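You operate a simulated robot arm through the tools that you are given. There is no shell and no other tool. Be economical: measure what you need, move in short steps, check, and stop when the job is done.

The job below is to be done with a simulated robot arm. You get a single attempt, and the scene is never put back.

JOB
Dip the strainer in the jar, set the white slider to the number of floaters, then lift it out.
Fine: strainer back on the steel tray with its cherries; lid back on the jar, which stays; leave the other cherries. Set down upright: strainer.

Only the result counts: the job must be done as asked and must still hold three seconds after the hand-in. Knocking over, shifting, dropping, spilling or breaking anything else fails it. A push-on lid holds only when it is set on centred and level and pressed home; a screw cap is set on level and turned clockwise until tight.

ROBOT AND FRAMES
A 6-joint arm with a two-finger parallel gripper, fixed in place. Base frame: the origin is at the foot of the arm, x ahead of it, y to its left, z up; the work surface is at about z = 0.8. Units: m, rad, N and s.
With the tool pointing down near the work surface it reaches from about 0.36 to 0.82 m from the base axis. Its first joint turns from -2.897 to 2.897 rad. Payload 3.91 kg.
The tool frame sits at the grasp point between the pads (the TCP): z along the fingers, y along the line on which they close. The tips reach 0.03 m beyond it. Largest opening 0.11 m; finger width 0.02, thickness 0.01; the body of the gripper, 0.048 by 0.112 m, starts 0.055 m behind the TCP.
Orientation is told as [roll, pitch, yaw] about the base's x, y, z axes, in that order, counted from this pose: with the fingers straight down and closing along the base's y, the tool's x points along the base's -x, its y along +y and its z along -z.

CONTROLS
- The arm moves only by the tool drive_tool. Its argument "targets" is a list that holds one entry, the list of rows, each a list of 7 numbers: the gripper command, from -1 (shut) to 1 (fully open), values between in proportion, then the shift along the base's x, y, z in units of 400 mm (1.0 is 400 mm), then the turn, a rotation vector about the base's x, y, z in units of 120 degrees (1.0 is 120 degrees). In form: [[[gripper, tx, ty, tz, wx, wy, wz], ...]]. A call has 1 to 10 rows; each row is the pose to reach, as a shift and turn from the pose commanded when the call began. A call with a number of a shift or a turn outside -1 to 1 is refused whole. A row lasts 0.2 s, in which the tool goes at most 0.05 m and 0.15 rad; a call with a longer step from one row to the next is refused whole, and so is a gripper value outside its range. A pose out of reach is approached as far as the arm can. The call stops where the force on the tool passes 40 N (or 10 N more than at its start, if that is more) or the arm is blocked; 0.2 s more then pass. The fingers move at their own pace (about 0.045 m/s each) and stop on an object; they squeeze with about 26 N. The grip force told is the motor's: it shows also when the fingers shut on nothing. Time passes only in rows, and 0.2 s behind the last, so rows that repeat a pose let the fingers close. It gives the time, the measured TCP pose, the force on the tool (base axes), the opening and the grip force at its end, in the units of the frame above (readings bear some noise), with the torque about the TCP (base axes, N m) and any sound that the robot's microphone picked up.
- Cameras (640 x 400 px; columns grow to the right, rows downward): "scene" is fixed at [0.3992, 0.5003, 1.3814]; the picture's right is [-0.93, 0.37, 0.00], its down [0.18, 0.44, -0.88] and it looks along [-0.33, -0.81, -0.48] (base axes); focal length 361 px, centre (320, 200). "wrist" rides on the gripper at [0.077, 0.007, -0.114] in the tool frame; the picture's right is [-0.09, 1.00, 0.00], its down [-0.80, -0.07, -0.59] and it looks along [-0.59, -0.05, 0.80] (tool axes); focal length 270 px, centre (320, 200). There is no depth. A picture from a camera that has moved, and an enlarged one, comes with that camera's place and axes in the base frame and with its lens.
- grab_frame(camera): a new picture of that camera. It takes no simulated time.
- lift_body(by): slides the trunk up (or, below 0, down) by that many m; the arm rides with it, the base frame stays. It gives what a move gives, with no picture.
- zoom(camera, box): a new picture of the part [left, top, right, bottom] of that camera's present view, enlarged. It takes no simulated time.
- sign_off(): hands the job in; it is judged then, once.

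Go step by step. Nothing tells you positions but the pictures and the camera data: compare them with the known pose of the tool, close in by small moves and look again before you grip or let go. The budget is 120 turns and 84 pictures, counting those below and the enlarged ones. Unless the task says otherwise, let go and move clear before handing in, and close with one line.

The tools are called after "Emit:" as a command line: name --argument value ..., lists and objects as JSON in quotes. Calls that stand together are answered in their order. drive_tool: Moves the arm, as the interface text tells. Its arguments: {"type":"object","properties":{"targets":{"type":"array","items":{"type":"array","items":{"type":"array","items":{"type":"number"}}}}},"required":["targets"]} The other tools are called the same way: lift_body (by) slides the trunk up or down; grab_frame (camera) takes a picture; zoom (camera, box) takes an enlarged picture of a part of a camera's view; sign_off () hands the job in.

At the start:

```text
time: 0.0
eef_pos: [0.2201, -0.3611, 1.1358]
orientation: [-0.001, -0.001, -0.001]
ft_force: [0.6, -0.8, 0.3]
ft_torque: [-0.01, 0.02, -0.02]
finger_gap: 0.11
grasp_force: 0.1
trunk travel left (down, up): [-0.5, 0.11]
```

scene: 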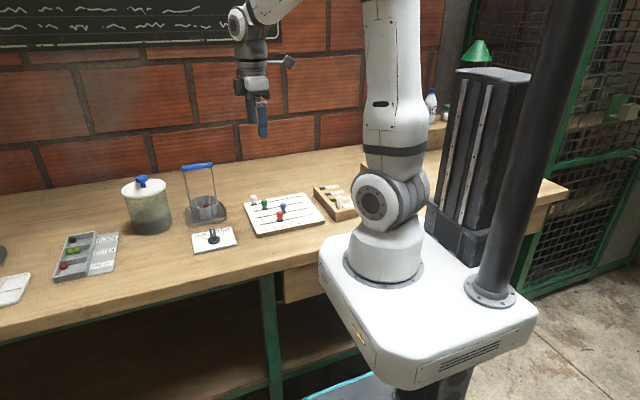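
wrist: 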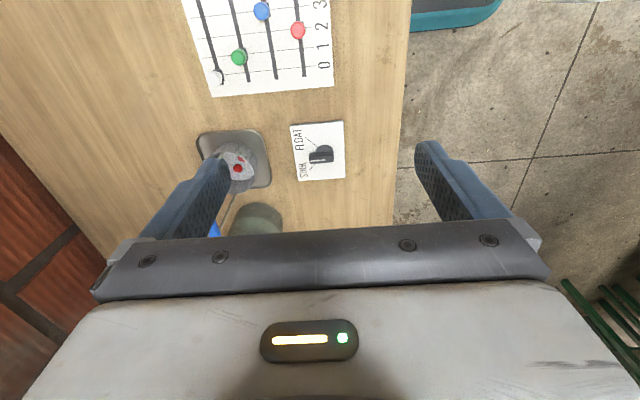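

I see a jar with a blue-knobbed lid, a strainer with a blue handle on a steel tray, a slider board with white/green/blue/red knobs, and a sink/float switch. I'll zoom in to measure them.

Emit:
zoom --camera "scene" --box '[110, 150, 240, 240]'

Emit:
zoom --camera "scene" --box '[230, 170, 360, 250]'

Emit:
zoom --camera "wrist" --box '[170, 0, 370, 125]'

Emit:
zoom --camera "scene" --box '[0, 210, 140, 310]'

```text
4.44 times, centred on (175, 195) of scene
camera zoom: at [0.3992, 0.5003, 1.3814], right [-0.93, 0.37, 0.0], down [0.18, 0.44, -0.88], along [-0.33, -0.81, -0.48], focal length 1603 px, centre (964, 222)
```

zoom: 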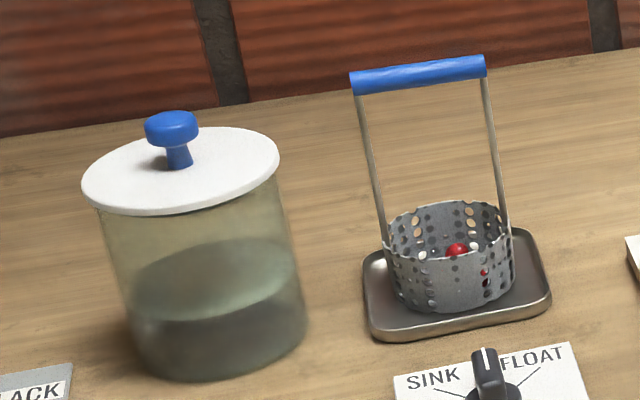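

```text
4.92 times, centred on (295, 210) of scene
camera zoom: at [0.3992, 0.5003, 1.3814], right [-0.93, 0.37, 0.0], down [0.18, 0.44, -0.88], along [-0.33, -0.81, -0.48], focal length 1776 px, centre (443, 151)
```

zoom: 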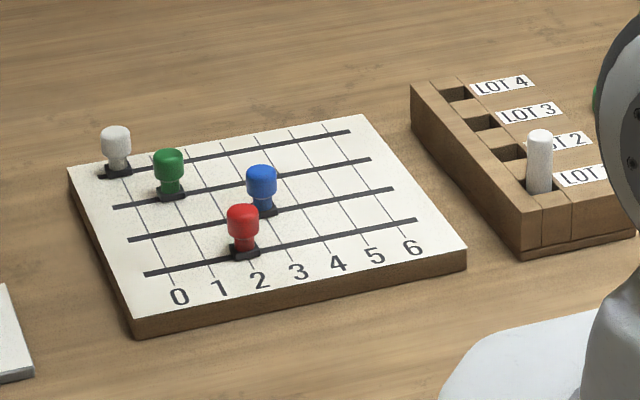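

```text
3.20 times, centred on (270, 62) of wrist
camera zoom: at [0.1441, -0.3541, 1.249], right [0.09, 1.0, 0.0], down [0.8, -0.07, 0.59], along [0.59, -0.05, -0.8], focal length 865 px, centre (480, 640)
```

zoom: 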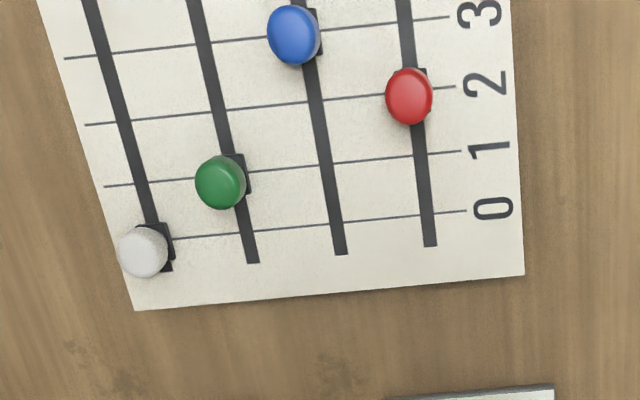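

```text
4.00 times, centred on (70, 260) of scene
camera zoom: at [0.3992, 0.5003, 1.3814], right [-0.93, 0.37, 0.0], down [0.18, 0.44, -0.88], along [-0.33, -0.81, -0.48], focal length 1443 px, centre (1320, -40)
```

zoom: 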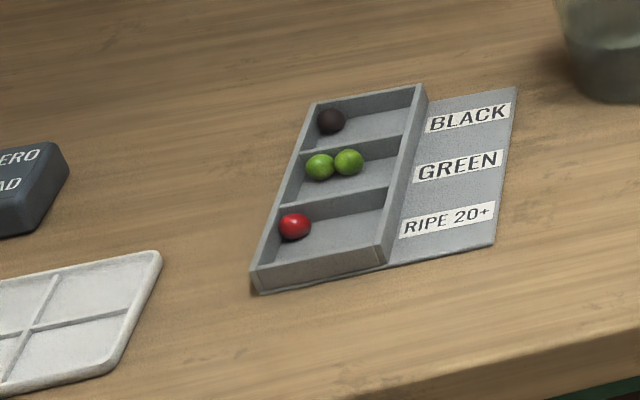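

Estimates: the jar is near (0.52,-0.52) with its lid at z≈0.92 and knob top at about 0.96. The strainer is near (0.367,-0.52) with its handle along x at z≈0.964, and the white slider is at 0 near (0.217,-0.507). I'll move the wrist camera over the jar to refine these.

Emit:
drive_tool --targets '[[[1, 0.08, -0.06, 0, 0, 0, 0], [1, 0.17, -0.12, 0, 0, 0, 0], [1, 0.26, -0.18, 0, 0, 0, 0], [1, 0.35, -0.24, 0, 0, 0, 0], [1, 0.44, -0.3, 0, 0, 0, 0], [1, 0.52, -0.37, 0, 0, 0, 0], [1, 0.55, -0.4, 0, 0, 0, 0], [1, 0.55, -0.4, 0, 0, 0, 0]]]'

Emit:
grab_frame --camera "wrist"

Emit:
grab_frame --camera "scene"

```text
time: 1.8
eef_pos: [0.4397, -0.5204, 1.1356]
orientation: [-0.002, 0.001, -0.002]
ft_force: [-0.5, -0.1, -0.4]
ft_torque: [-0.02, 0.0, 0.02]
finger_gap: 0.1098
grasp_force: 0.0
trunk travel left (down, up): [-0.5, 0.11]
```

```text
77 pictures are left
camera wrist: at [0.3637, -0.5137, 1.2493], right [0.09, 1.0, 0.0], down [0.8, -0.07, 0.59], along [0.59, -0.05, -0.8], focal length 270 px, centre (320, 200)
```

wrist: 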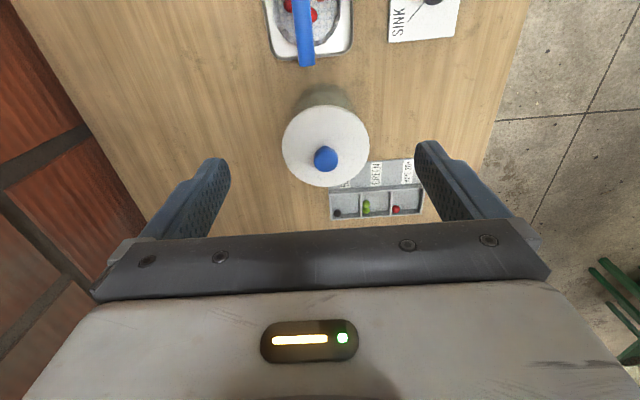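

```text
76 pictures are left
```

scene: 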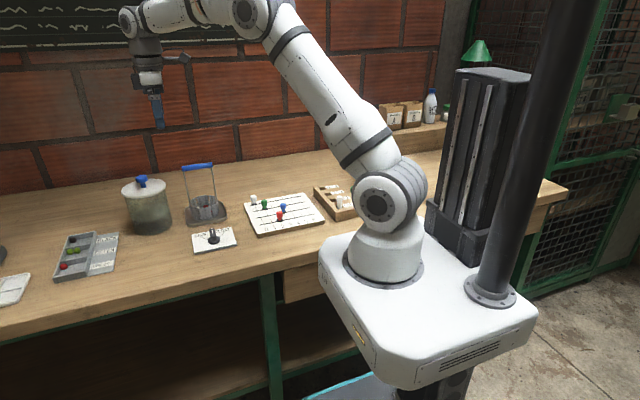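

The wrist view puts the jar and knob at about (0.517,-0.519). I'll go above the knob and then check height from the scene camera.

Emit:
drive_tool --targets '[[[1, 0.1, 0.0, 0, 0, 0, 0], [1, 0.195, 0.005, -0.05, 0, 0, 0], [1, 0.195, 0.005, -0.15, 0, 0, 0], [1, 0.195, 0.005, -0.25, 0, 0, 0], [1, 0.195, 0.005, -0.33, 0, 0, 0], [1, 0.195, 0.005, -0.33, 0, 0, 0]]]'

Emit:
zoom --camera "scene" --box '[90, 120, 218, 200]'

Emit:
grab_frame --camera "wrist"

```text
time: 3.2
eef_pos: [0.5186, -0.5183, 1.0025]
orientation: [0.0, 0.001, -0.002]
ft_force: [-0.3, -0.1, 0.1]
ft_torque: [-0.03, 0.01, 0.0]
finger_gap: 0.1098
grasp_force: 0.0
trunk travel left (down, up): [-0.5, 0.11]
```

```text
5.00 times, centred on (154, 160) of scene
camera zoom: at [0.3992, 0.5003, 1.3814], right [-0.93, 0.37, 0.0], down [0.18, 0.44, -0.88], along [-0.33, -0.81, -0.48], focal length 1804 px, centre (1150, 400)
```

zoom: 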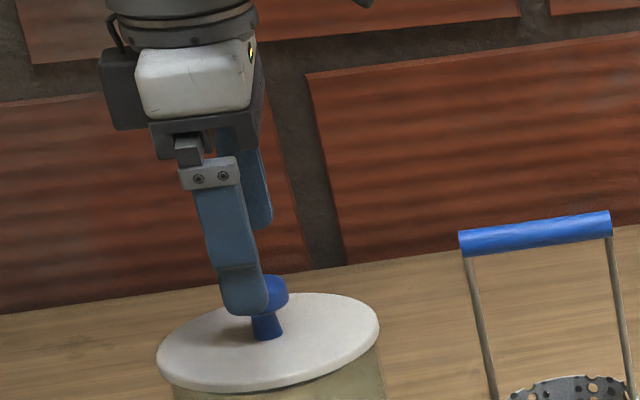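

```text
74 pictures are left
camera wrist: at [0.442, -0.5117, 1.1159], right [0.09, 1.0, 0.0], down [0.8, -0.07, 0.59], along [0.59, -0.05, -0.8], focal length 270 px, centre (320, 200)
```

wrist: 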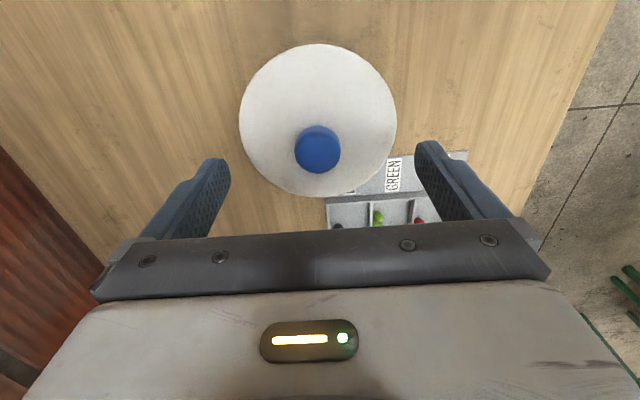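

The knob is at about (0.515,-0.518). I'll descend to TCP z≈0.965, shift slightly and check.

Emit:
drive_tool --targets '[[[0.3, -0.008, 0.0, -0.05, 0, 0, 0], [0, -0.008, 0.0, -0.095, 0, 0, 0], [0, -0.008, 0.0, -0.095, 0, 0, 0]]]'

Emit:
zoom --camera "scene" --box '[108, 140, 188, 190]'

```text
time: 4.0
eef_pos: [0.5162, -0.5189, 0.9643]
orientation: [0.0, -0.001, -0.001]
ft_force: [-0.4, 0.2, 0.9]
ft_torque: [0.02, 0.0, -0.02]
finger_gap: 0.0548
grasp_force: 0.1
trunk travel left (down, up): [-0.5, 0.11]
```

```text
8.00 times, centred on (148, 165) of scene
camera zoom: at [0.3992, 0.5003, 1.3814], right [-0.93, 0.37, 0.0], down [0.18, 0.44, -0.88], along [-0.33, -0.81, -0.48], focal length 2886 px, centre (1696, 480)
```

zoom: 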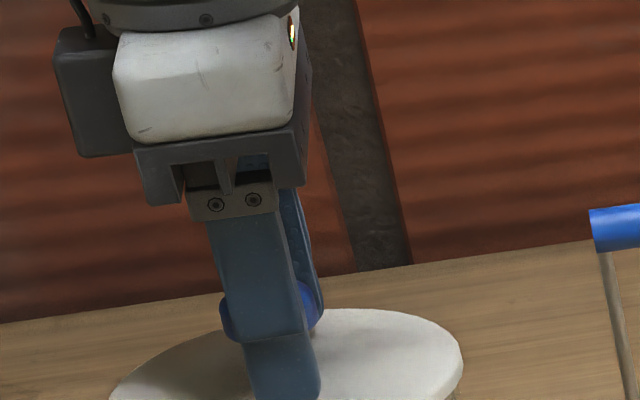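

The tips are clear of the lid and straddle the knob. I'll close on it.

Emit:
drive_tool --targets '[[[-1, 0, 0, 0, 0, 0, 0], [-1, 0, 0, 0, 0, 0, 0], [-1, 0, 0, 0, 0, 0, 0], [-1, 0, 0, 0, 0, 0, 0]]]'

Emit:
zoom --camera "scene" --box '[108, 160, 204, 220]'

```text
time: 5.0
eef_pos: [0.5151, -0.5195, 0.9653]
orientation: [0.0, 0.0, 0.0]
ft_force: [0.3, 0.1, 0.1]
ft_torque: [0.02, 0.01, 0.0]
finger_gap: 0.0282
grasp_force: 25.9
trunk travel left (down, up): [-0.5, 0.11]
```

```text
6.67 times, centred on (156, 190) of scene
camera zoom: at [0.3992, 0.5003, 1.3814], right [-0.93, 0.37, 0.0], down [0.18, 0.44, -0.88], along [-0.33, -0.81, -0.48], focal length 2405 px, centre (1413, 267)
```

zoom: 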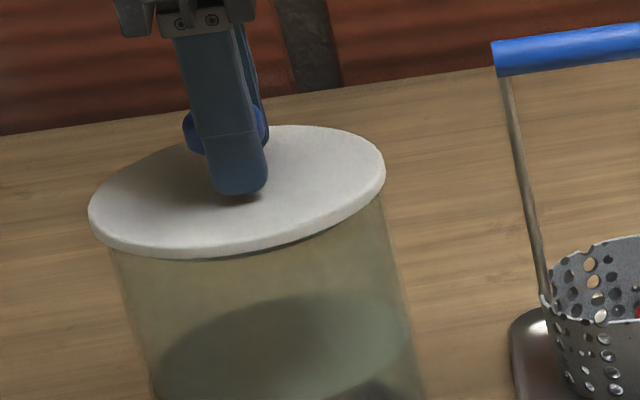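

Gripped at 28 mm. I'll lift the lid slowly straight up and watch that the jar stays put.

Emit:
drive_tool --targets '[[[-1, 0, 0, 0.005, 0, 0, 0], [-1, 0, 0, 0.01, 0, 0, 0], [-1, 0, 0, 0.02, 0, 0, 0], [-1, 0, 0, 0.03, 0, 0, 0]]]'

Emit:
zoom --camera "scene" --box '[92, 160, 220, 240]'

```text
time: 6.0
eef_pos: [0.5163, -0.5187, 0.9779]
orientation: [0.0, 0.001, -0.001]
ft_force: [-0.1, 0.4, -0.2]
ft_torque: [-0.02, 0.04, 0.01]
finger_gap: 0.0304
grasp_force: 0.0
trunk travel left (down, up): [-0.5, 0.11]
```

```text
5.00 times, centred on (156, 200) of scene
camera zoom: at [0.3992, 0.5003, 1.3814], right [-0.93, 0.37, 0.0], down [0.18, 0.44, -0.88], along [-0.33, -0.81, -0.48], focal length 1804 px, centre (1140, 200)
```

zoom: 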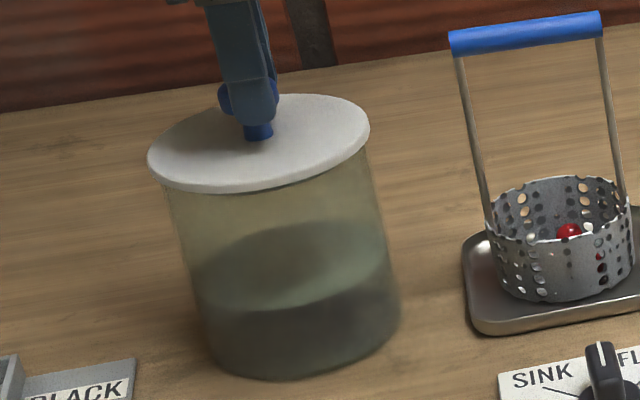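

The fingers slid up the knob and the lid seems still seated. I'll go down deeper and regrip around the head and stem.

Emit:
drive_tool --targets '[[[-0.2, 0, 0, 0, 0, 0, 0], [0, 0, 0, -0.015, 0, 0, 0], [0, 0, 0, -0.035, 0, 0, 0], [0, 0, 0, -0.05, 0, 0, 0], [0, 0, 0, -0.05, 0, 0, 0]]]'

Emit:
zoom --camera "scene" --box '[108, 155, 188, 205]'

Emit:
grab_frame --camera "wrist"

```text
time: 7.2
eef_pos: [0.5157, -0.5185, 0.9611]
orientation: [-0.002, -0.004, 0.001]
ft_force: [1.8, -1.6, 18.2]
ft_torque: [0.33, -0.02, -0.01]
finger_gap: 0.0548
grasp_force: 0.0
trunk travel left (down, up): [-0.5, 0.11]
```

```text
8.00 times, centred on (148, 180) of scene
camera zoom: at [0.3992, 0.5003, 1.3814], right [-0.93, 0.37, 0.0], down [0.18, 0.44, -0.88], along [-0.33, -0.81, -0.48], focal length 2886 px, centre (1696, 360)
```

zoom: 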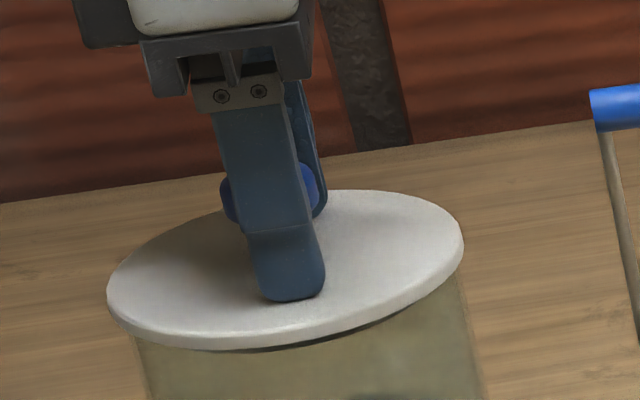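

```text
69 pictures are left
camera wrist: at [0.4387, -0.5116, 1.0741], right [0.09, 1.0, 0.0], down [0.8, -0.07, 0.6], along [0.6, -0.06, -0.8], focal length 270 px, centre (320, 200)
```

wrist: 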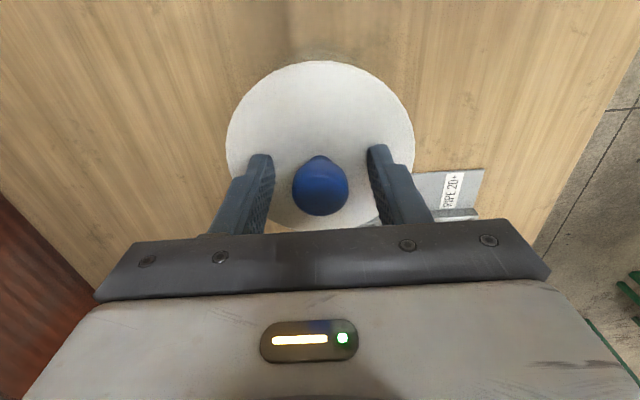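

The tips now touch the lid, so this is as deep as I can go. I'll back off a hair, close and pull again in small steps.

Emit:
drive_tool --targets '[[[0, 0, 0, 0.01, 0, 0, 0], [-1, 0, 0, 0.012, 0, 0, 0], [-1, 0, 0, 0.012, 0, 0, 0], [-1, 0, 0, 0.012, 0, 0, 0], [-1, 0, 0, 0.012, 0, 0, 0]]]'

Emit:
drive_tool --targets '[[[-1, 0, 0, 0.003, 0, 0, 0], [-1, 0, 0, 0.006, 0, 0, 0], [-1, 0, 0, 0.006, 0, 0, 0]]]'

```text
time: 8.4
eef_pos: [0.5161, -0.5199, 0.9606]
orientation: [-0.001, -0.001, -0.001]
ft_force: [0.1, -0.6, 0.6]
ft_torque: [0.02, -0.02, -0.01]
finger_gap: 0.0284
grasp_force: 25.9
trunk travel left (down, up): [-0.5, 0.11]
```

```text
time: 9.2
eef_pos: [0.5147, -0.5199, 0.9649]
orientation: [0.0, 0.001, 0.0]
ft_force: [-0.5, 0.3, 0.4]
ft_torque: [0.02, -0.02, -0.01]
finger_gap: 0.0286
grasp_force: 25.8
trunk travel left (down, up): [-0.5, 0.11]
```

Emit:
zoom --camera "scene" --box '[108, 155, 188, 205]'

Emit:
drive_tool --targets '[[[-1, 0, 0, 0.006, 0, 0, 0], [-1, 0, 0, 0.012, 0, 0, 0], [-1, 0, 0, 0.012, 0, 0, 0]]]'

Emit:
zoom --camera "scene" --box '[108, 155, 188, 205]'

```text
8.00 times, centred on (148, 180) of scene
camera zoom: at [0.3992, 0.5003, 1.3814], right [-0.93, 0.37, 0.0], down [0.18, 0.44, -0.88], along [-0.33, -0.81, -0.48], focal length 2886 px, centre (1696, 360)
```

zoom: 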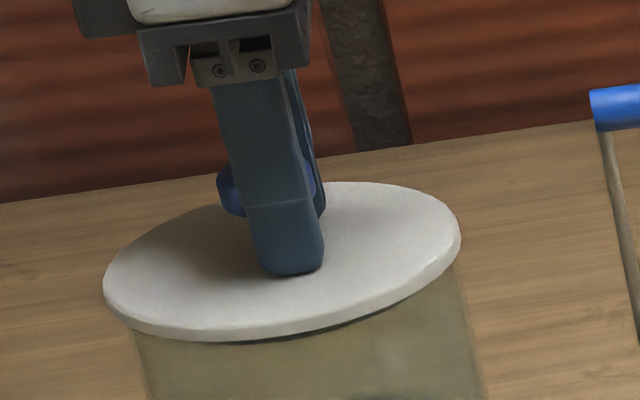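

```text
time: 10.0
eef_pos: [0.5147, -0.5195, 0.9695]
orientation: [0.0, 0.0, -0.001]
ft_force: [-0.3, -0.2, -0.5]
ft_torque: [0.0, 0.0, -0.01]
finger_gap: 0.0283
grasp_force: 26.3
trunk travel left (down, up): [-0.5, 0.11]
```

```text
8.00 times, centred on (148, 180) of scene
camera zoom: at [0.3992, 0.5003, 1.3814], right [-0.93, 0.37, 0.0], down [0.18, 0.44, -0.88], along [-0.33, -0.81, -0.48], focal length 2886 px, centre (1696, 360)
```

zoom: 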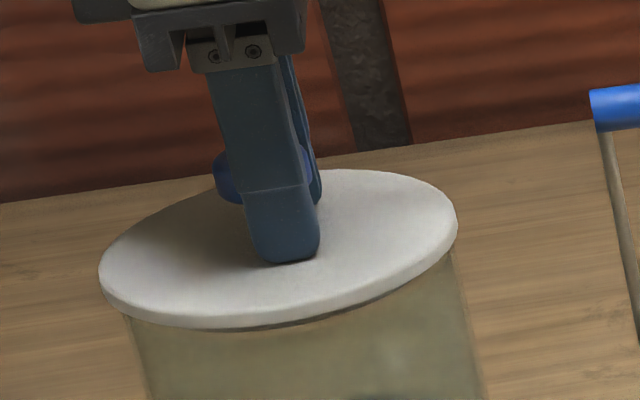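

The lid is now rising with the grip. I'll continue lifting slowly.

Emit:
drive_tool --targets '[[[-1, 0, 0, 0.008, 0, 0, 0], [-1, 0, 0, 0.016, 0, 0, 0], [-1, 0, 0, 0.03, 0, 0, 0], [-1, 0, 0, 0.045, 0, 0, 0], [-1, 0, 0, 0.06, 0, 0, 0]]]'

Emit:
zoom --camera "scene" --box '[92, 140, 220, 220]'

```text
time: 11.2
eef_pos: [0.5161, -0.5189, 0.9954]
orientation: [0.0, 0.001, -0.001]
ft_force: [-0.2, -0.1, -0.1]
ft_torque: [-0.01, 0.01, -0.01]
finger_gap: 0.0283
grasp_force: 26.2
trunk travel left (down, up): [-0.5, 0.11]
```

```text
5.00 times, centred on (156, 180) of scene
camera zoom: at [0.3992, 0.5003, 1.3814], right [-0.93, 0.37, 0.0], down [0.18, 0.44, -0.88], along [-0.33, -0.81, -0.48], focal length 1804 px, centre (1140, 300)
```

zoom: 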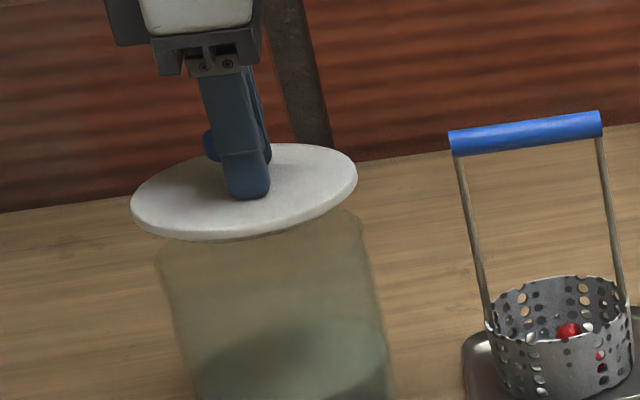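

The lid is off and level. I'll carry it to the free spot at about (0.51,-0.37) in front of the jar, stopping above the table.

Emit:
drive_tool --targets '[[[-1, 0, 0, 0.05, 0, 0, 0], [-1, 0, 0.08, 0.08, 0, 0, 0], [-1, 0, 0.18, 0.08, 0, 0, 0], [-1, -0.005, 0.28, 0.08, 0, 0, 0], [-1, -0.01, 0.3725, 0.05, 0, 0, 0], [-1, -0.01, 0.3725, -0.05, 0, 0, 0], [-1, -0.01, 0.3725, -0.15, 0, 0, 0], [-1, -0.01, 0.3725, -0.22, 0, 0, 0], [-1, -0.01, 0.3725, -0.26, 0, 0, 0], [-1, -0.01, 0.3725, -0.26, 0, 0, 0]]]'

Emit:
grab_frame --camera "scene"

Emit:
grab_frame --camera "wrist"

```text
time: 13.4
eef_pos: [0.5121, -0.3711, 0.89]
orientation: [-0.001, 0.0, -0.001]
ft_force: [-0.9, -0.3, 0.4]
ft_torque: [0.01, 0.01, -0.01]
finger_gap: 0.0285
grasp_force: 25.8
trunk travel left (down, up): [-0.5, 0.11]
```

```text
65 pictures are left
```

scene: 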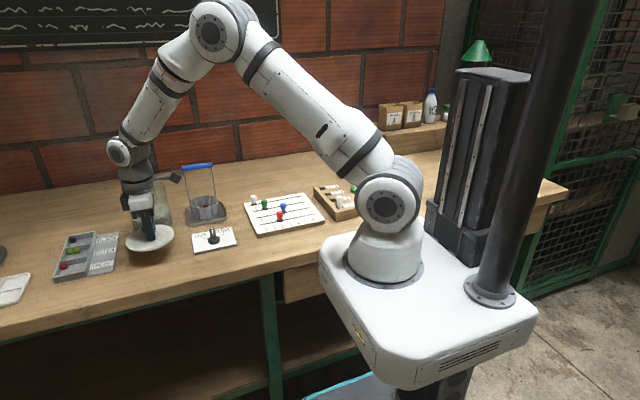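

```text
64 pictures are left
camera wrist: at [0.4356, -0.3637, 1.0028], right [0.09, 1.0, 0.0], down [0.8, -0.07, 0.59], along [0.59, -0.05, -0.8], focal length 270 px, centre (320, 200)
```

wrist: 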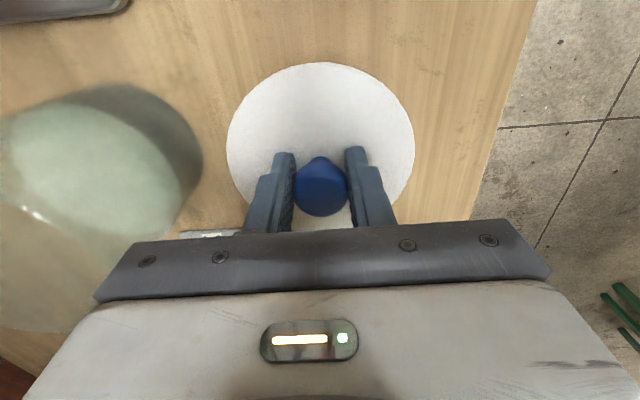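

Position looks clear on all sides. I'll lower until contact.

Emit:
drive_tool --targets '[[[-1, -0.01, 0, -0.03, 0, 0, 0], [-1, -0.01, 0, -0.06, 0, 0, 0], [-1, -0.01, 0, -0.08, 0, 0, 0], [-1, -0.01, 0, -0.09, 0, 0, 0], [-1, -0.01, 0, -0.09, 0, 0, 0]]]'

Emit:
zoom --camera "scene" --box '[92, 210, 220, 290]'

```text
time: 14.6
eef_pos: [0.5079, -0.369, 0.8529]
orientation: [-0.002, 0.0, 0.001]
ft_force: [-0.1, 0.1, -1.0]
ft_torque: [0.03, -0.02, -0.03]
finger_gap: 0.0283
grasp_force: 26.4
trunk travel left (down, up): [-0.5, 0.11]
```

```text
5.00 times, centred on (156, 250) of scene
camera zoom: at [0.3992, 0.5003, 1.3814], right [-0.93, 0.37, 0.0], down [0.18, 0.44, -0.88], along [-0.33, -0.81, -0.48], focal length 1804 px, centre (1140, -50)
```

zoom: 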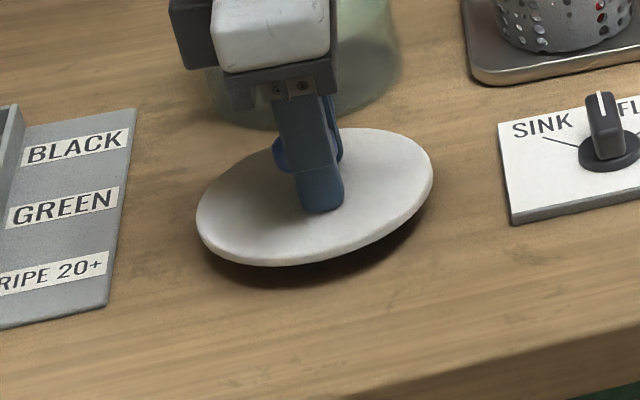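

Nearly down, so I'll lower a few more millimetres until there is force.

Emit:
drive_tool --targets '[[[-1, 0, 0, -0.008, 0, 0, 0], [-1, 0, 0, -0.016, 0, 0, 0]]]'

Emit:
drive_tool --targets '[[[-1, 0, 0, -0.005, 0, 0, 0], [-1, 0, 0, -0.01, 0, 0, 0]]]'

Emit:
zoom --camera "scene" --box '[92, 210, 220, 290]'

```text
time: 15.2
eef_pos: [0.5089, -0.3698, 0.8475]
orientation: [0.0, 0.001, -0.001]
ft_force: [0.3, -0.3, -1.0]
ft_torque: [0.03, 0.01, 0.04]
finger_gap: 0.0284
grasp_force: 26.4
trunk travel left (down, up): [-0.5, 0.11]
```

```text
time: 15.8
eef_pos: [0.5071, -0.3704, 0.843]
orientation: [0.001, 0.0, 0.0]
ft_force: [-1.2, -0.7, 3.8]
ft_torque: [0.1, 0.19, 0.0]
finger_gap: 0.0284
grasp_force: 25.9
trunk travel left (down, up): [-0.5, 0.11]
```

```text
5.00 times, centred on (156, 250) of scene
camera zoom: at [0.3992, 0.5003, 1.3814], right [-0.93, 0.37, 0.0], down [0.18, 0.44, -0.88], along [-0.33, -0.81, -0.48], focal length 1804 px, centre (1140, -50)
```

zoom: 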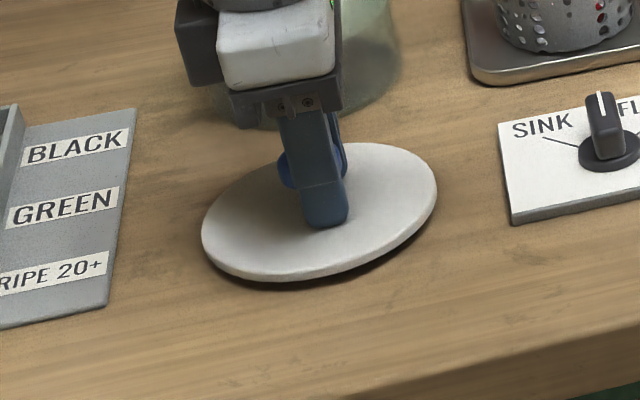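

Contact at z=0.843. I'll release and rise.

Emit:
drive_tool --targets '[[[0, 0, 0, 0, 0, 0, 0], [0, 0, 0, 0, 0, 0, 0], [0, 0, 0, 0, 0, 0, 0], [0, 0, 0, 0.08, 0, 0, 0], [0, 0, 0, 0.18, 0, 0, 0], [0.5, 0, 0, 0.3, 0, 0, 0], [1, 0, 0, 0.42, 0, 0, 0], [1, 0, 0, 0.5, 0, 0, 0]]]'

Emit:
grab_frame --camera "wrist"

Emit:
zoom --camera "scene" --box '[92, 170, 252, 270]'

```text
time: 17.6
eef_pos: [0.5078, -0.3692, 1.0436]
orientation: [0.0, 0.001, 0.001]
ft_force: [0.5, -1.0, 0.9]
ft_torque: [0.01, -0.02, -0.01]
finger_gap: 0.1098
grasp_force: 0.1
trunk travel left (down, up): [-0.5, 0.11]
```

```text
61 pictures are left
camera wrist: at [0.4307, -0.3628, 1.157], right [0.09, 1.0, 0.0], down [0.8, -0.07, 0.59], along [0.59, -0.05, -0.8], focal length 270 px, centre (320, 200)
```

wrist: 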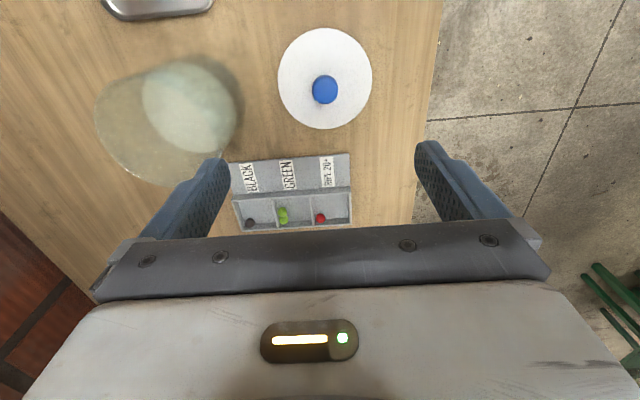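

```text
4.00 times, centred on (172, 220) of scene
camera zoom: at [0.3992, 0.5003, 1.3814], right [-0.93, 0.37, 0.0], down [0.18, 0.44, -0.88], along [-0.33, -0.81, -0.48], focal length 1443 px, centre (912, 120)
```

zoom: 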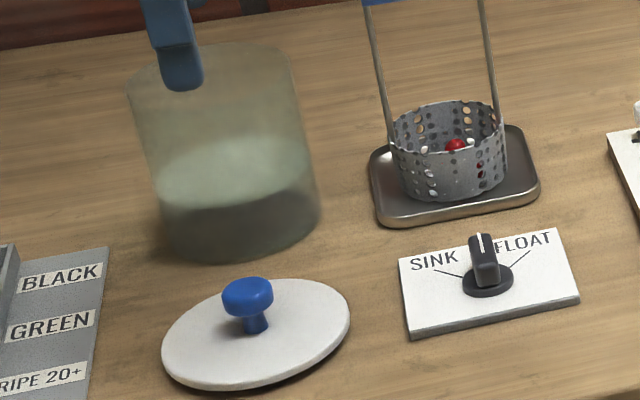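

The lid rests flat. Now I'll go over the strainer handle to measure it from the wrist camera.

Emit:
drive_tool --targets '[[[1, 0, 0, 0.1, 0, 0, 0], [1, -0.05, -0.06, 0.15, 0, 0, 0], [1, -0.12, -0.13, 0.15, 0, 0, 0], [1, -0.19, -0.2, 0.15, 0, 0, 0], [1, -0.26, -0.27, 0.15, 0, 0, 0], [1, -0.33, -0.34, 0.15, 0, 0, 0], [1, -0.3525, -0.3775, 0.15, 0, 0, 0], [1, -0.3525, -0.3775, 0.15, 0, 0, 0]]]'

Emit:
grab_frame --camera "wrist"

Emit:
zoom --camera "wrist" --box '[240, 80, 400, 180]'

```text
time: 19.4
eef_pos: [0.3658, -0.5201, 1.1041]
orientation: [-0.001, -0.002, 0.001]
ft_force: [0.6, 0.1, 0.3]
ft_torque: [-0.05, 0.02, 0.01]
finger_gap: 0.1099
grasp_force: 0.0
trunk travel left (down, up): [-0.5, 0.11]
```

```text
59 pictures are left
camera wrist: at [0.2901, -0.5141, 1.2171], right [0.09, 1.0, 0.0], down [0.8, -0.07, 0.59], along [0.59, -0.05, -0.8], focal length 270 px, centre (320, 200)
```

wrist: 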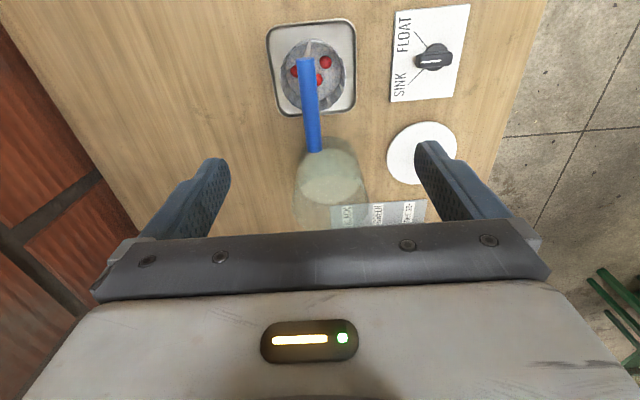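

```text
4.00 times, centred on (320, 130) of wrist
camera zoom: at [0.2901, -0.5141, 1.2171], right [0.09, 1.0, 0.0], down [0.8, -0.07, 0.59], along [0.59, -0.05, -0.8], focal length 1081 px, centre (320, 480)
```

zoom: 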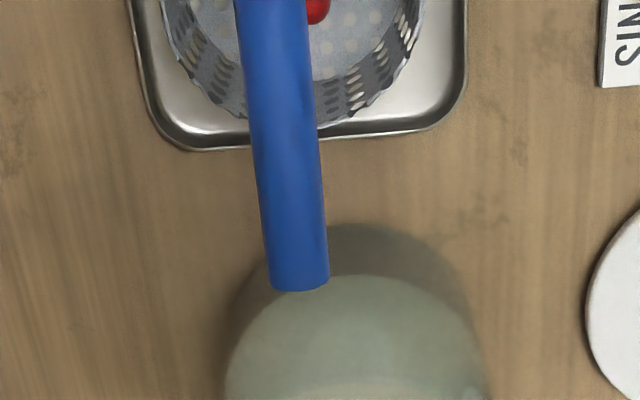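

The handle runs along x at y≈-0.529 with its middle at x≈0.371. I'll descend over it with the fingers half open and check.

Emit:
drive_tool --targets '[[[0.2, 0.015, -0.02, -0.05, 0, 0, 0], [0, 0.015, -0.02, -0.15, 0, 0, 0], [0, 0.015, -0.02, -0.22, 0, 0, 0], [0, 0.015, -0.02, -0.27, 0, 0, 0], [0, 0.015, -0.02, -0.27, 0, 0, 0]]]'

Emit:
grab_frame --camera "wrist"

Emit:
zoom --camera "scene" --box '[150, 130, 262, 200]'

```text
time: 20.6
eef_pos: [0.3723, -0.5282, 0.9969]
orientation: [-0.001, 0.0, 0.001]
ft_force: [0.3, 0.4, 0.4]
ft_torque: [0.02, 0.0, 0.0]
finger_gap: 0.0548
grasp_force: 0.0
trunk travel left (down, up): [-0.5, 0.11]
```

```text
57 pictures are left
camera wrist: at [0.2959, -0.522, 1.1092], right [0.09, 1.0, 0.0], down [0.8, -0.07, 0.59], along [0.59, -0.05, -0.8], focal length 270 px, centre (320, 200)
```

wrist: 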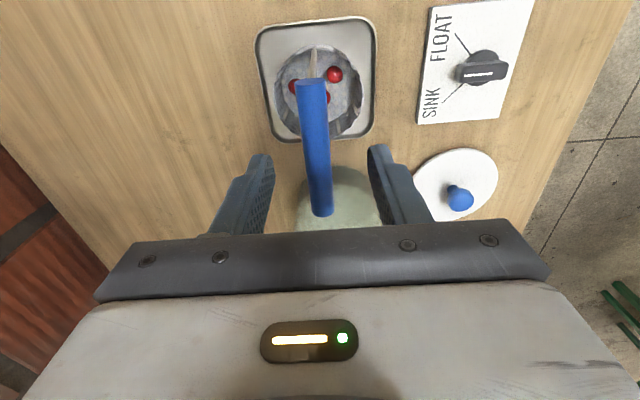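

```text
5.71 times, centred on (206, 165) of scene
camera zoom: at [0.3992, 0.5003, 1.3814], right [-0.93, 0.37, 0.0], down [0.18, 0.44, -0.88], along [-0.33, -0.81, -0.48], focal length 2061 px, centre (971, 400)
```

zoom: 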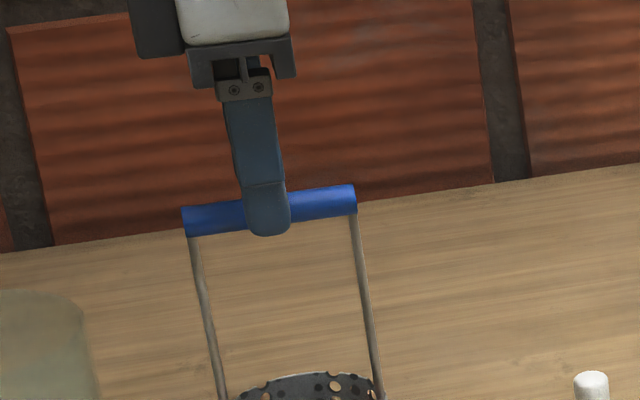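

The handle is centred between the fingers. I'll lower to TCP≈0.972 and grip.

Emit:
drive_tool --targets '[[[0, 0, 0, -0.03, 0, 0, 0], [0, 0, 0, -0.0625, 0, 0, 0], [-0.5, 0, 0, -0.0625, 0, 0, 0], [-1, 0, 0, -0.0625, 0, 0, 0], [-1, 0, 0, -0.0625, 0, 0, 0], [-1, 0, 0, -0.0625, 0, 0, 0], [-1, 0, 0, -0.0625, 0, 0, 0]]]'

Emit:
zoom --camera "scene" --box '[150, 140, 262, 230]'

Emit:
zoom --camera "wrist" --box '[220, 0, 420, 125]'

```text
time: 22.2
eef_pos: [0.3725, -0.5291, 0.9696]
orientation: [0.0, 0.001, 0.001]
ft_force: [0.6, 0.3, -0.1]
ft_torque: [0.0, -0.03, 0.02]
finger_gap: 0.0151
grasp_force: 25.8
trunk travel left (down, up): [-0.5, 0.11]
```

```text
4.44 times, centred on (206, 185) of scene
camera zoom: at [0.3992, 0.5003, 1.3814], right [-0.93, 0.37, 0.0], down [0.18, 0.44, -0.88], along [-0.33, -0.81, -0.48], focal length 1603 px, centre (827, 267)
```

zoom: 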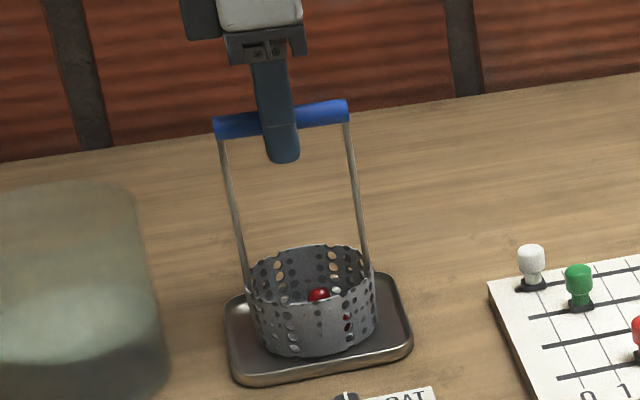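

```text
3.20 times, centred on (320, 62) of wrist
camera zoom: at [0.2958, -0.5221, 1.0837], right [0.09, 1.0, 0.0], down [0.8, -0.07, 0.59], along [0.59, -0.05, -0.8], focal length 865 px, centre (320, 640)
```

zoom: 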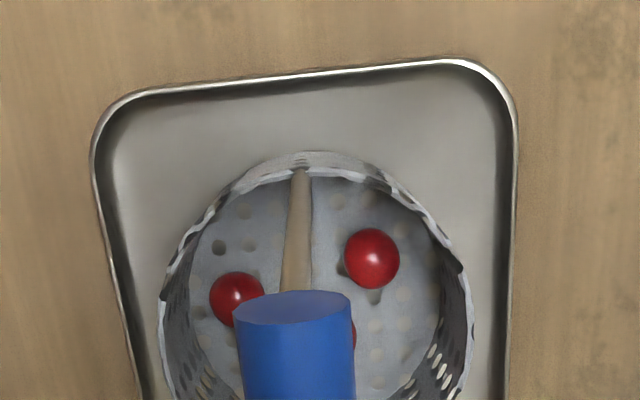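

Gripped at 15 mm. I'll lift straight up gently.

Emit:
drive_tool --targets '[[[-1, 0, 0, 0.02, 0, 0, 0], [-1, 0, 0, 0.06, 0, 0, 0], [-1, 0, 0, 0.11, 0, 0, 0], [-1, 0, 0, 0.16, 0, 0, 0], [-1, 0, 0, 0.22, 0, 0, 0], [-1, 0, 0, 0.28, 0, 0, 0], [-1, 0, 0, 0.34, 0, 0, 0], [-1, 0, 0, 0.39, 0, 0, 0], [-1, 0, 0, 0.42, 0, 0, 0], [-1, 0, 0, 0.43, 0, 0, 0]]]'

Emit:
grab_frame --camera "scene"

```text
time: 24.4
eef_pos: [0.3734, -0.5287, 1.1421]
orientation: [0.0, 0.0, 0.0]
ft_force: [0.3, 0.4, -0.8]
ft_torque: [-0.01, 0.01, -0.03]
finger_gap: 0.0153
grasp_force: 26.0
trunk travel left (down, up): [-0.5, 0.11]
```

```text
53 pictures are left
```

scene: 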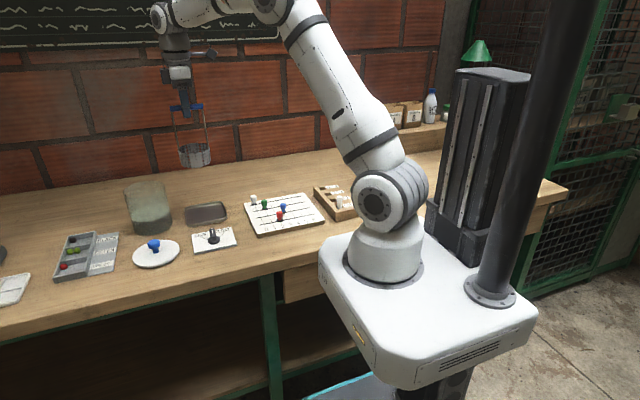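

The strainer is up and level. I'll carry it over the jar slowly.

Emit:
drive_tool --targets '[[[-1, 0.03, 0, 0, 0, 0, 0], [-1, 0.08, 0.005, 0, 0, 0, 0], [-1, 0.13, 0.01, 0, 0, 0, 0], [-1, 0.18, 0.015, 0, 0, 0, 0], [-1, 0.23, 0.02, 0, 0, 0, 0], [-1, 0.28, 0.025, 0, 0, 0, 0], [-1, 0.325, 0.025, 0, 0, 0, 0], [-1, 0.35, 0.025, 0, 0, 0, 0], [-1, 0.357, 0.025, 0, 0, 0, 0], [-1, 0.357, 0.025, 0, 0, 0, 0]]]'

Emit:
zoom --camera "scene" --box '[60, 90, 220, 240]'

Emit:
zoom --camera "wrist" --box '[200, 0, 440, 150]'

```text
time: 26.6
eef_pos: [0.516, -0.5189, 1.1431]
orientation: [0.001, 0.0, 0.0]
ft_force: [-0.4, 0.7, -1.2]
ft_torque: [0.03, 0.0, -0.02]
finger_gap: 0.0156
grasp_force: 25.9
trunk travel left (down, up): [-0.5, 0.11]
```

```text
2.67 times, centred on (140, 165) of scene
camera zoom: at [0.3992, 0.5003, 1.3814], right [-0.93, 0.37, 0.0], down [0.18, 0.44, -0.88], along [-0.33, -0.81, -0.48], focal length 962 px, centre (800, 293)
```

zoom: 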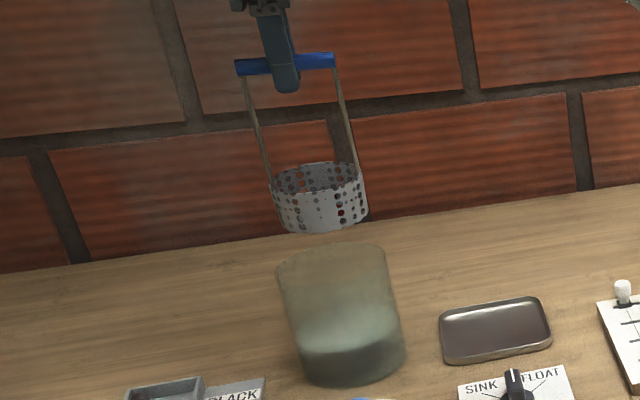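

```text
2.67 times, centred on (320, 75) of wrist
camera zoom: at [0.4395, -0.5124, 1.2557], right [0.09, 1.0, 0.0], down [0.8, -0.07, 0.59], along [0.59, -0.05, -0.8], focal length 721 px, centre (320, 533)
```

zoom: 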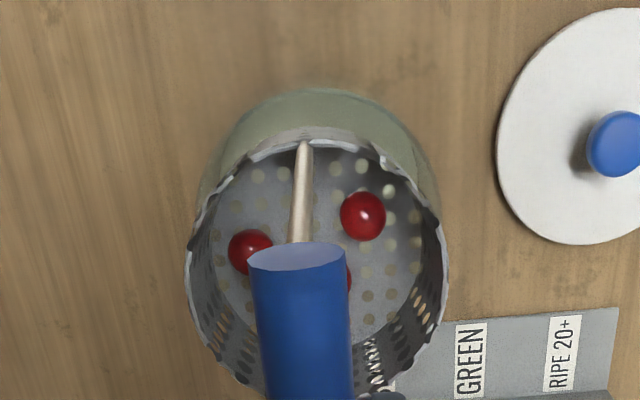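

The basket lines up over the jar mouth. I'll lower it slowly past the rim and check.

Emit:
drive_tool --targets '[[[-1, 0, 0, -0.04, 0, 0, 0], [-1, 0, 0, -0.08, 0, 0, 0], [-1, 0, 0, -0.12, 0, 0, 0], [-1, 0, 0, -0.16, 0, 0, 0], [-1, 0, 0, -0.2, 0, 0, 0], [-1, 0, 0, -0.24, 0, 0, 0], [-1, 0, 0, -0.24, 0, 0, 0]]]'

Emit:
zoom --camera "scene" --box '[90, 140, 218, 240]'

Emit:
zoom --camera "wrist" --box '[200, 0, 440, 150]'

```text
time: 28.2
eef_pos: [0.5156, -0.5186, 1.0452]
orientation: [0.001, -0.001, 0.0]
ft_force: [0.3, 0.0, -2.6]
ft_torque: [-0.01, -0.02, 0.01]
finger_gap: 0.015
grasp_force: 26.2
trunk travel left (down, up): [-0.5, 0.11]
```

```text
4.00 times, centred on (154, 190) of scene
camera zoom: at [0.3992, 0.5003, 1.3814], right [-0.93, 0.37, 0.0], down [0.18, 0.44, -0.88], along [-0.33, -0.81, -0.48], focal length 1443 px, centre (984, 240)
```

zoom: 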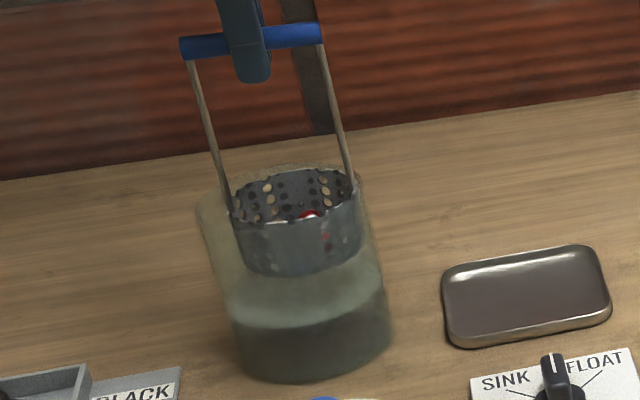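

```text
2.67 times, centred on (320, 75) of wrist
camera zoom: at [0.4387, -0.5123, 1.1588], right [0.09, 1.0, 0.0], down [0.8, -0.07, 0.59], along [0.59, -0.05, -0.8], focal length 721 px, centre (320, 533)
```

zoom: 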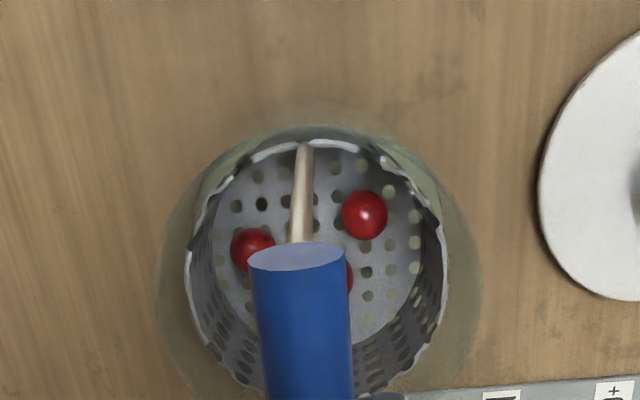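

The basket is inside the jar, about 4 mm toward -x. I'll correct this and lower it into the liquid, stopping above the floor.

Emit:
drive_tool --targets '[[[-1, 0.008, 0, 0, 0, 0, 0], [-1, 0.008, 0, -0.025, 0, 0, 0], [-1, 0.008, 0, -0.05, 0, 0, 0], [-1, 0.008, 0, -0.075, 0, 0, 0], [-1, 0.008, 0, -0.1, 0, 0, 0], [-1, 0.008, 0, -0.12, 0, 0, 0], [-1, 0.008, 0, -0.14, 0, 0, 0], [-1, 0.008, 0, -0.14, 0, 0, 0]]]'

Emit:
zoom --camera "scene" --box '[90, 150, 218, 240]'

Emit:
zoom --camera "wrist" --box '[200, 0, 440, 150]'

```text
time: 30.0
eef_pos: [0.5174, -0.5186, 0.9896]
orientation: [0.0, 0.0, -0.001]
ft_force: [-1.0, -0.8, -1.2]
ft_torque: [-0.02, 0.0, 0.02]
finger_gap: 0.0154
grasp_force: 26.5
trunk travel left (down, up): [-0.5, 0.11]
```

```text
4.44 times, centred on (154, 195) of scene
camera zoom: at [0.3992, 0.5003, 1.3814], right [-0.93, 0.37, 0.0], down [0.18, 0.44, -0.88], along [-0.33, -0.81, -0.48], focal length 1603 px, centre (1058, 222)
```

zoom: 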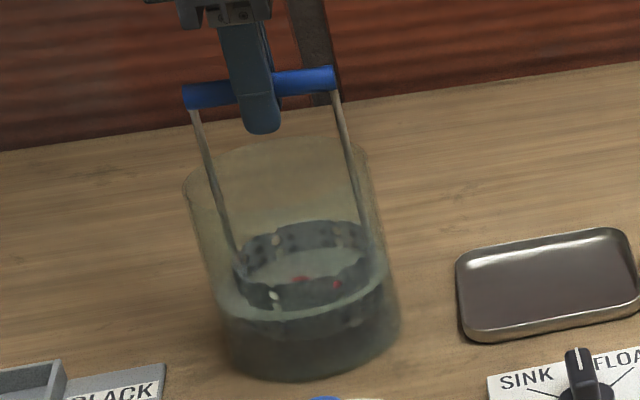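

```text
2.67 times, centred on (320, 75) of wrist
camera zoom: at [0.4418, -0.5118, 1.1032], right [0.09, 1.0, 0.0], down [0.8, -0.07, 0.59], along [0.59, -0.05, -0.8], focal length 721 px, centre (320, 533)
```

zoom: 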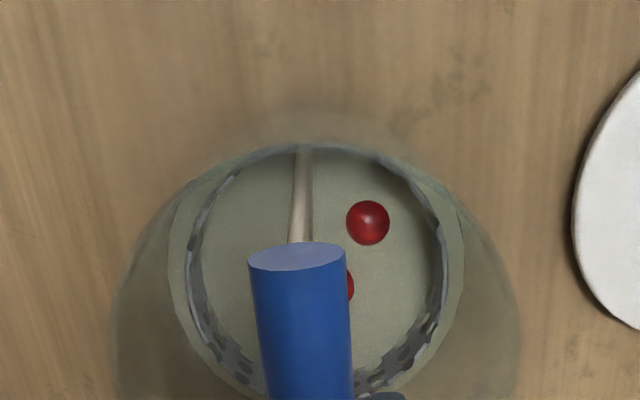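

Two cherries are visible at the surface and at least one has sunk. The rim is still above the liquid. I'll lower another centimetre and look at the rim margin.

Emit:
drive_tool --targets '[[[-1, 0, 0, -0.01, 0, 0, 0], [-1, 0, 0, -0.02, 0, 0, 0], [-1, 0, 0, -0.025, 0, 0, 0], [-1, 0, 0, -0.025, 0, 0, 0]]]'

Emit:
zoom --camera "scene" --box '[116, 180, 196, 240]'

Emit:
zoom --camera "wrist" --box '[240, 30, 400, 130]'

```text
time: 31.0
eef_pos: [0.519, -0.5185, 0.9788]
orientation: [-0.002, -0.001, 0.0]
ft_force: [-0.6, -0.3, -2.5]
ft_torque: [0.01, -0.01, 0.01]
finger_gap: 0.0155
grasp_force: 25.8
trunk travel left (down, up): [-0.5, 0.11]
```

```text
6.67 times, centred on (156, 210) of scene
camera zoom: at [0.3992, 0.5003, 1.3814], right [-0.93, 0.37, 0.0], down [0.18, 0.44, -0.88], along [-0.33, -0.81, -0.48], focal length 2405 px, centre (1413, 133)
```

zoom: 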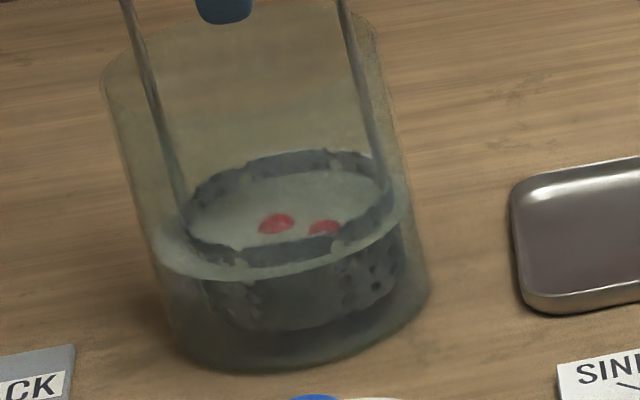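

```text
4.00 times, centred on (320, 80) of wrist
camera zoom: at [0.4422, -0.5119, 1.0932], right [0.09, 1.0, 0.0], down [0.8, -0.07, 0.59], along [0.59, -0.05, -0.8], focal length 1081 px, centre (320, 680)
```

zoom: 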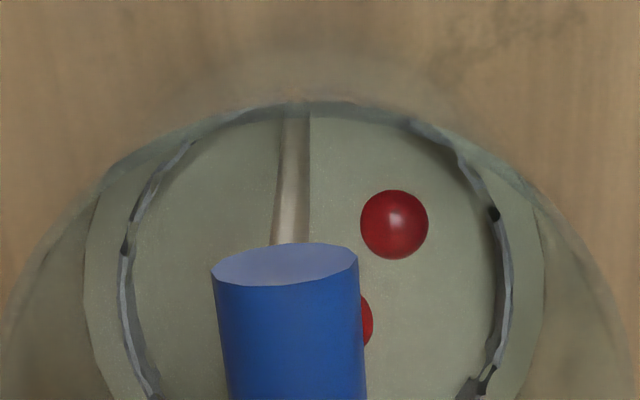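

The rim is about 1 cm above the liquid with two floaters inside. I'll lower gently until the basket touches the jar floor.

Emit:
drive_tool --targets '[[[-1, 0, 0, -0.006, 0, 0, 0], [-1, 0, 0, -0.012, 0, 0, 0]]]'

Emit:
zoom --camera "scene" --box '[116, 180, 196, 240]'

```text
time: 31.6
eef_pos: [0.5197, -0.5191, 0.9752]
orientation: [0.0, -0.001, 0.0]
ft_force: [-0.8, 0.5, -1.4]
ft_torque: [0.02, -0.01, 0.0]
finger_gap: 0.0157
grasp_force: 25.9
trunk travel left (down, up): [-0.5, 0.11]
```

```text
6.67 times, centred on (156, 210) of scene
camera zoom: at [0.3992, 0.5003, 1.3814], right [-0.93, 0.37, 0.0], down [0.18, 0.44, -0.88], along [-0.33, -0.81, -0.48], focal length 2405 px, centre (1413, 133)
```

zoom: 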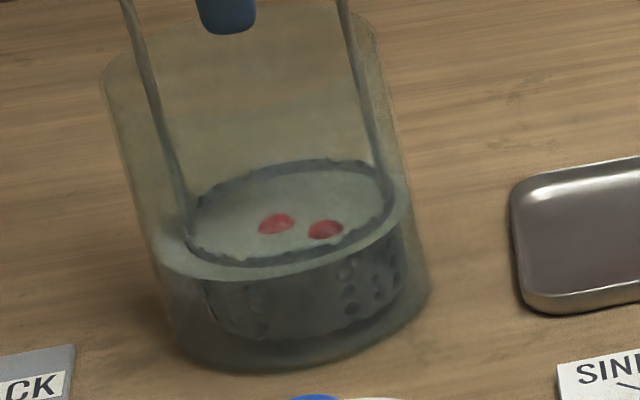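

Two floaters remain visible across the whole surface, and the rim is a few mm above the liquid. I'll continue in 2 mm steps.

Emit:
drive_tool --targets '[[[-1, 0, 0, -0.004, 0, 0, 0], [-1, 0, 0, -0.006, 0, 0, 0]]]'

Emit:
zoom --camera "scene" --box '[116, 180, 196, 240]'

```text
time: 32.2
eef_pos: [0.5184, -0.5196, 0.9731]
orientation: [0.002, 0.0, 0.001]
ft_force: [-1.3, -0.3, -0.9]
ft_torque: [0.0, 0.0, -0.02]
finger_gap: 0.0153
grasp_force: 25.7
trunk travel left (down, up): [-0.5, 0.11]
```

```text
6.67 times, centred on (156, 210) of scene
camera zoom: at [0.3992, 0.5003, 1.3814], right [-0.93, 0.37, 0.0], down [0.18, 0.44, -0.88], along [-0.33, -0.81, -0.48], focal length 2405 px, centre (1413, 133)
```

zoom: 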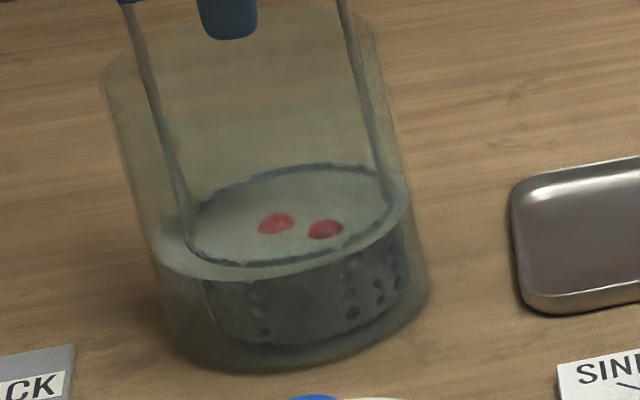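

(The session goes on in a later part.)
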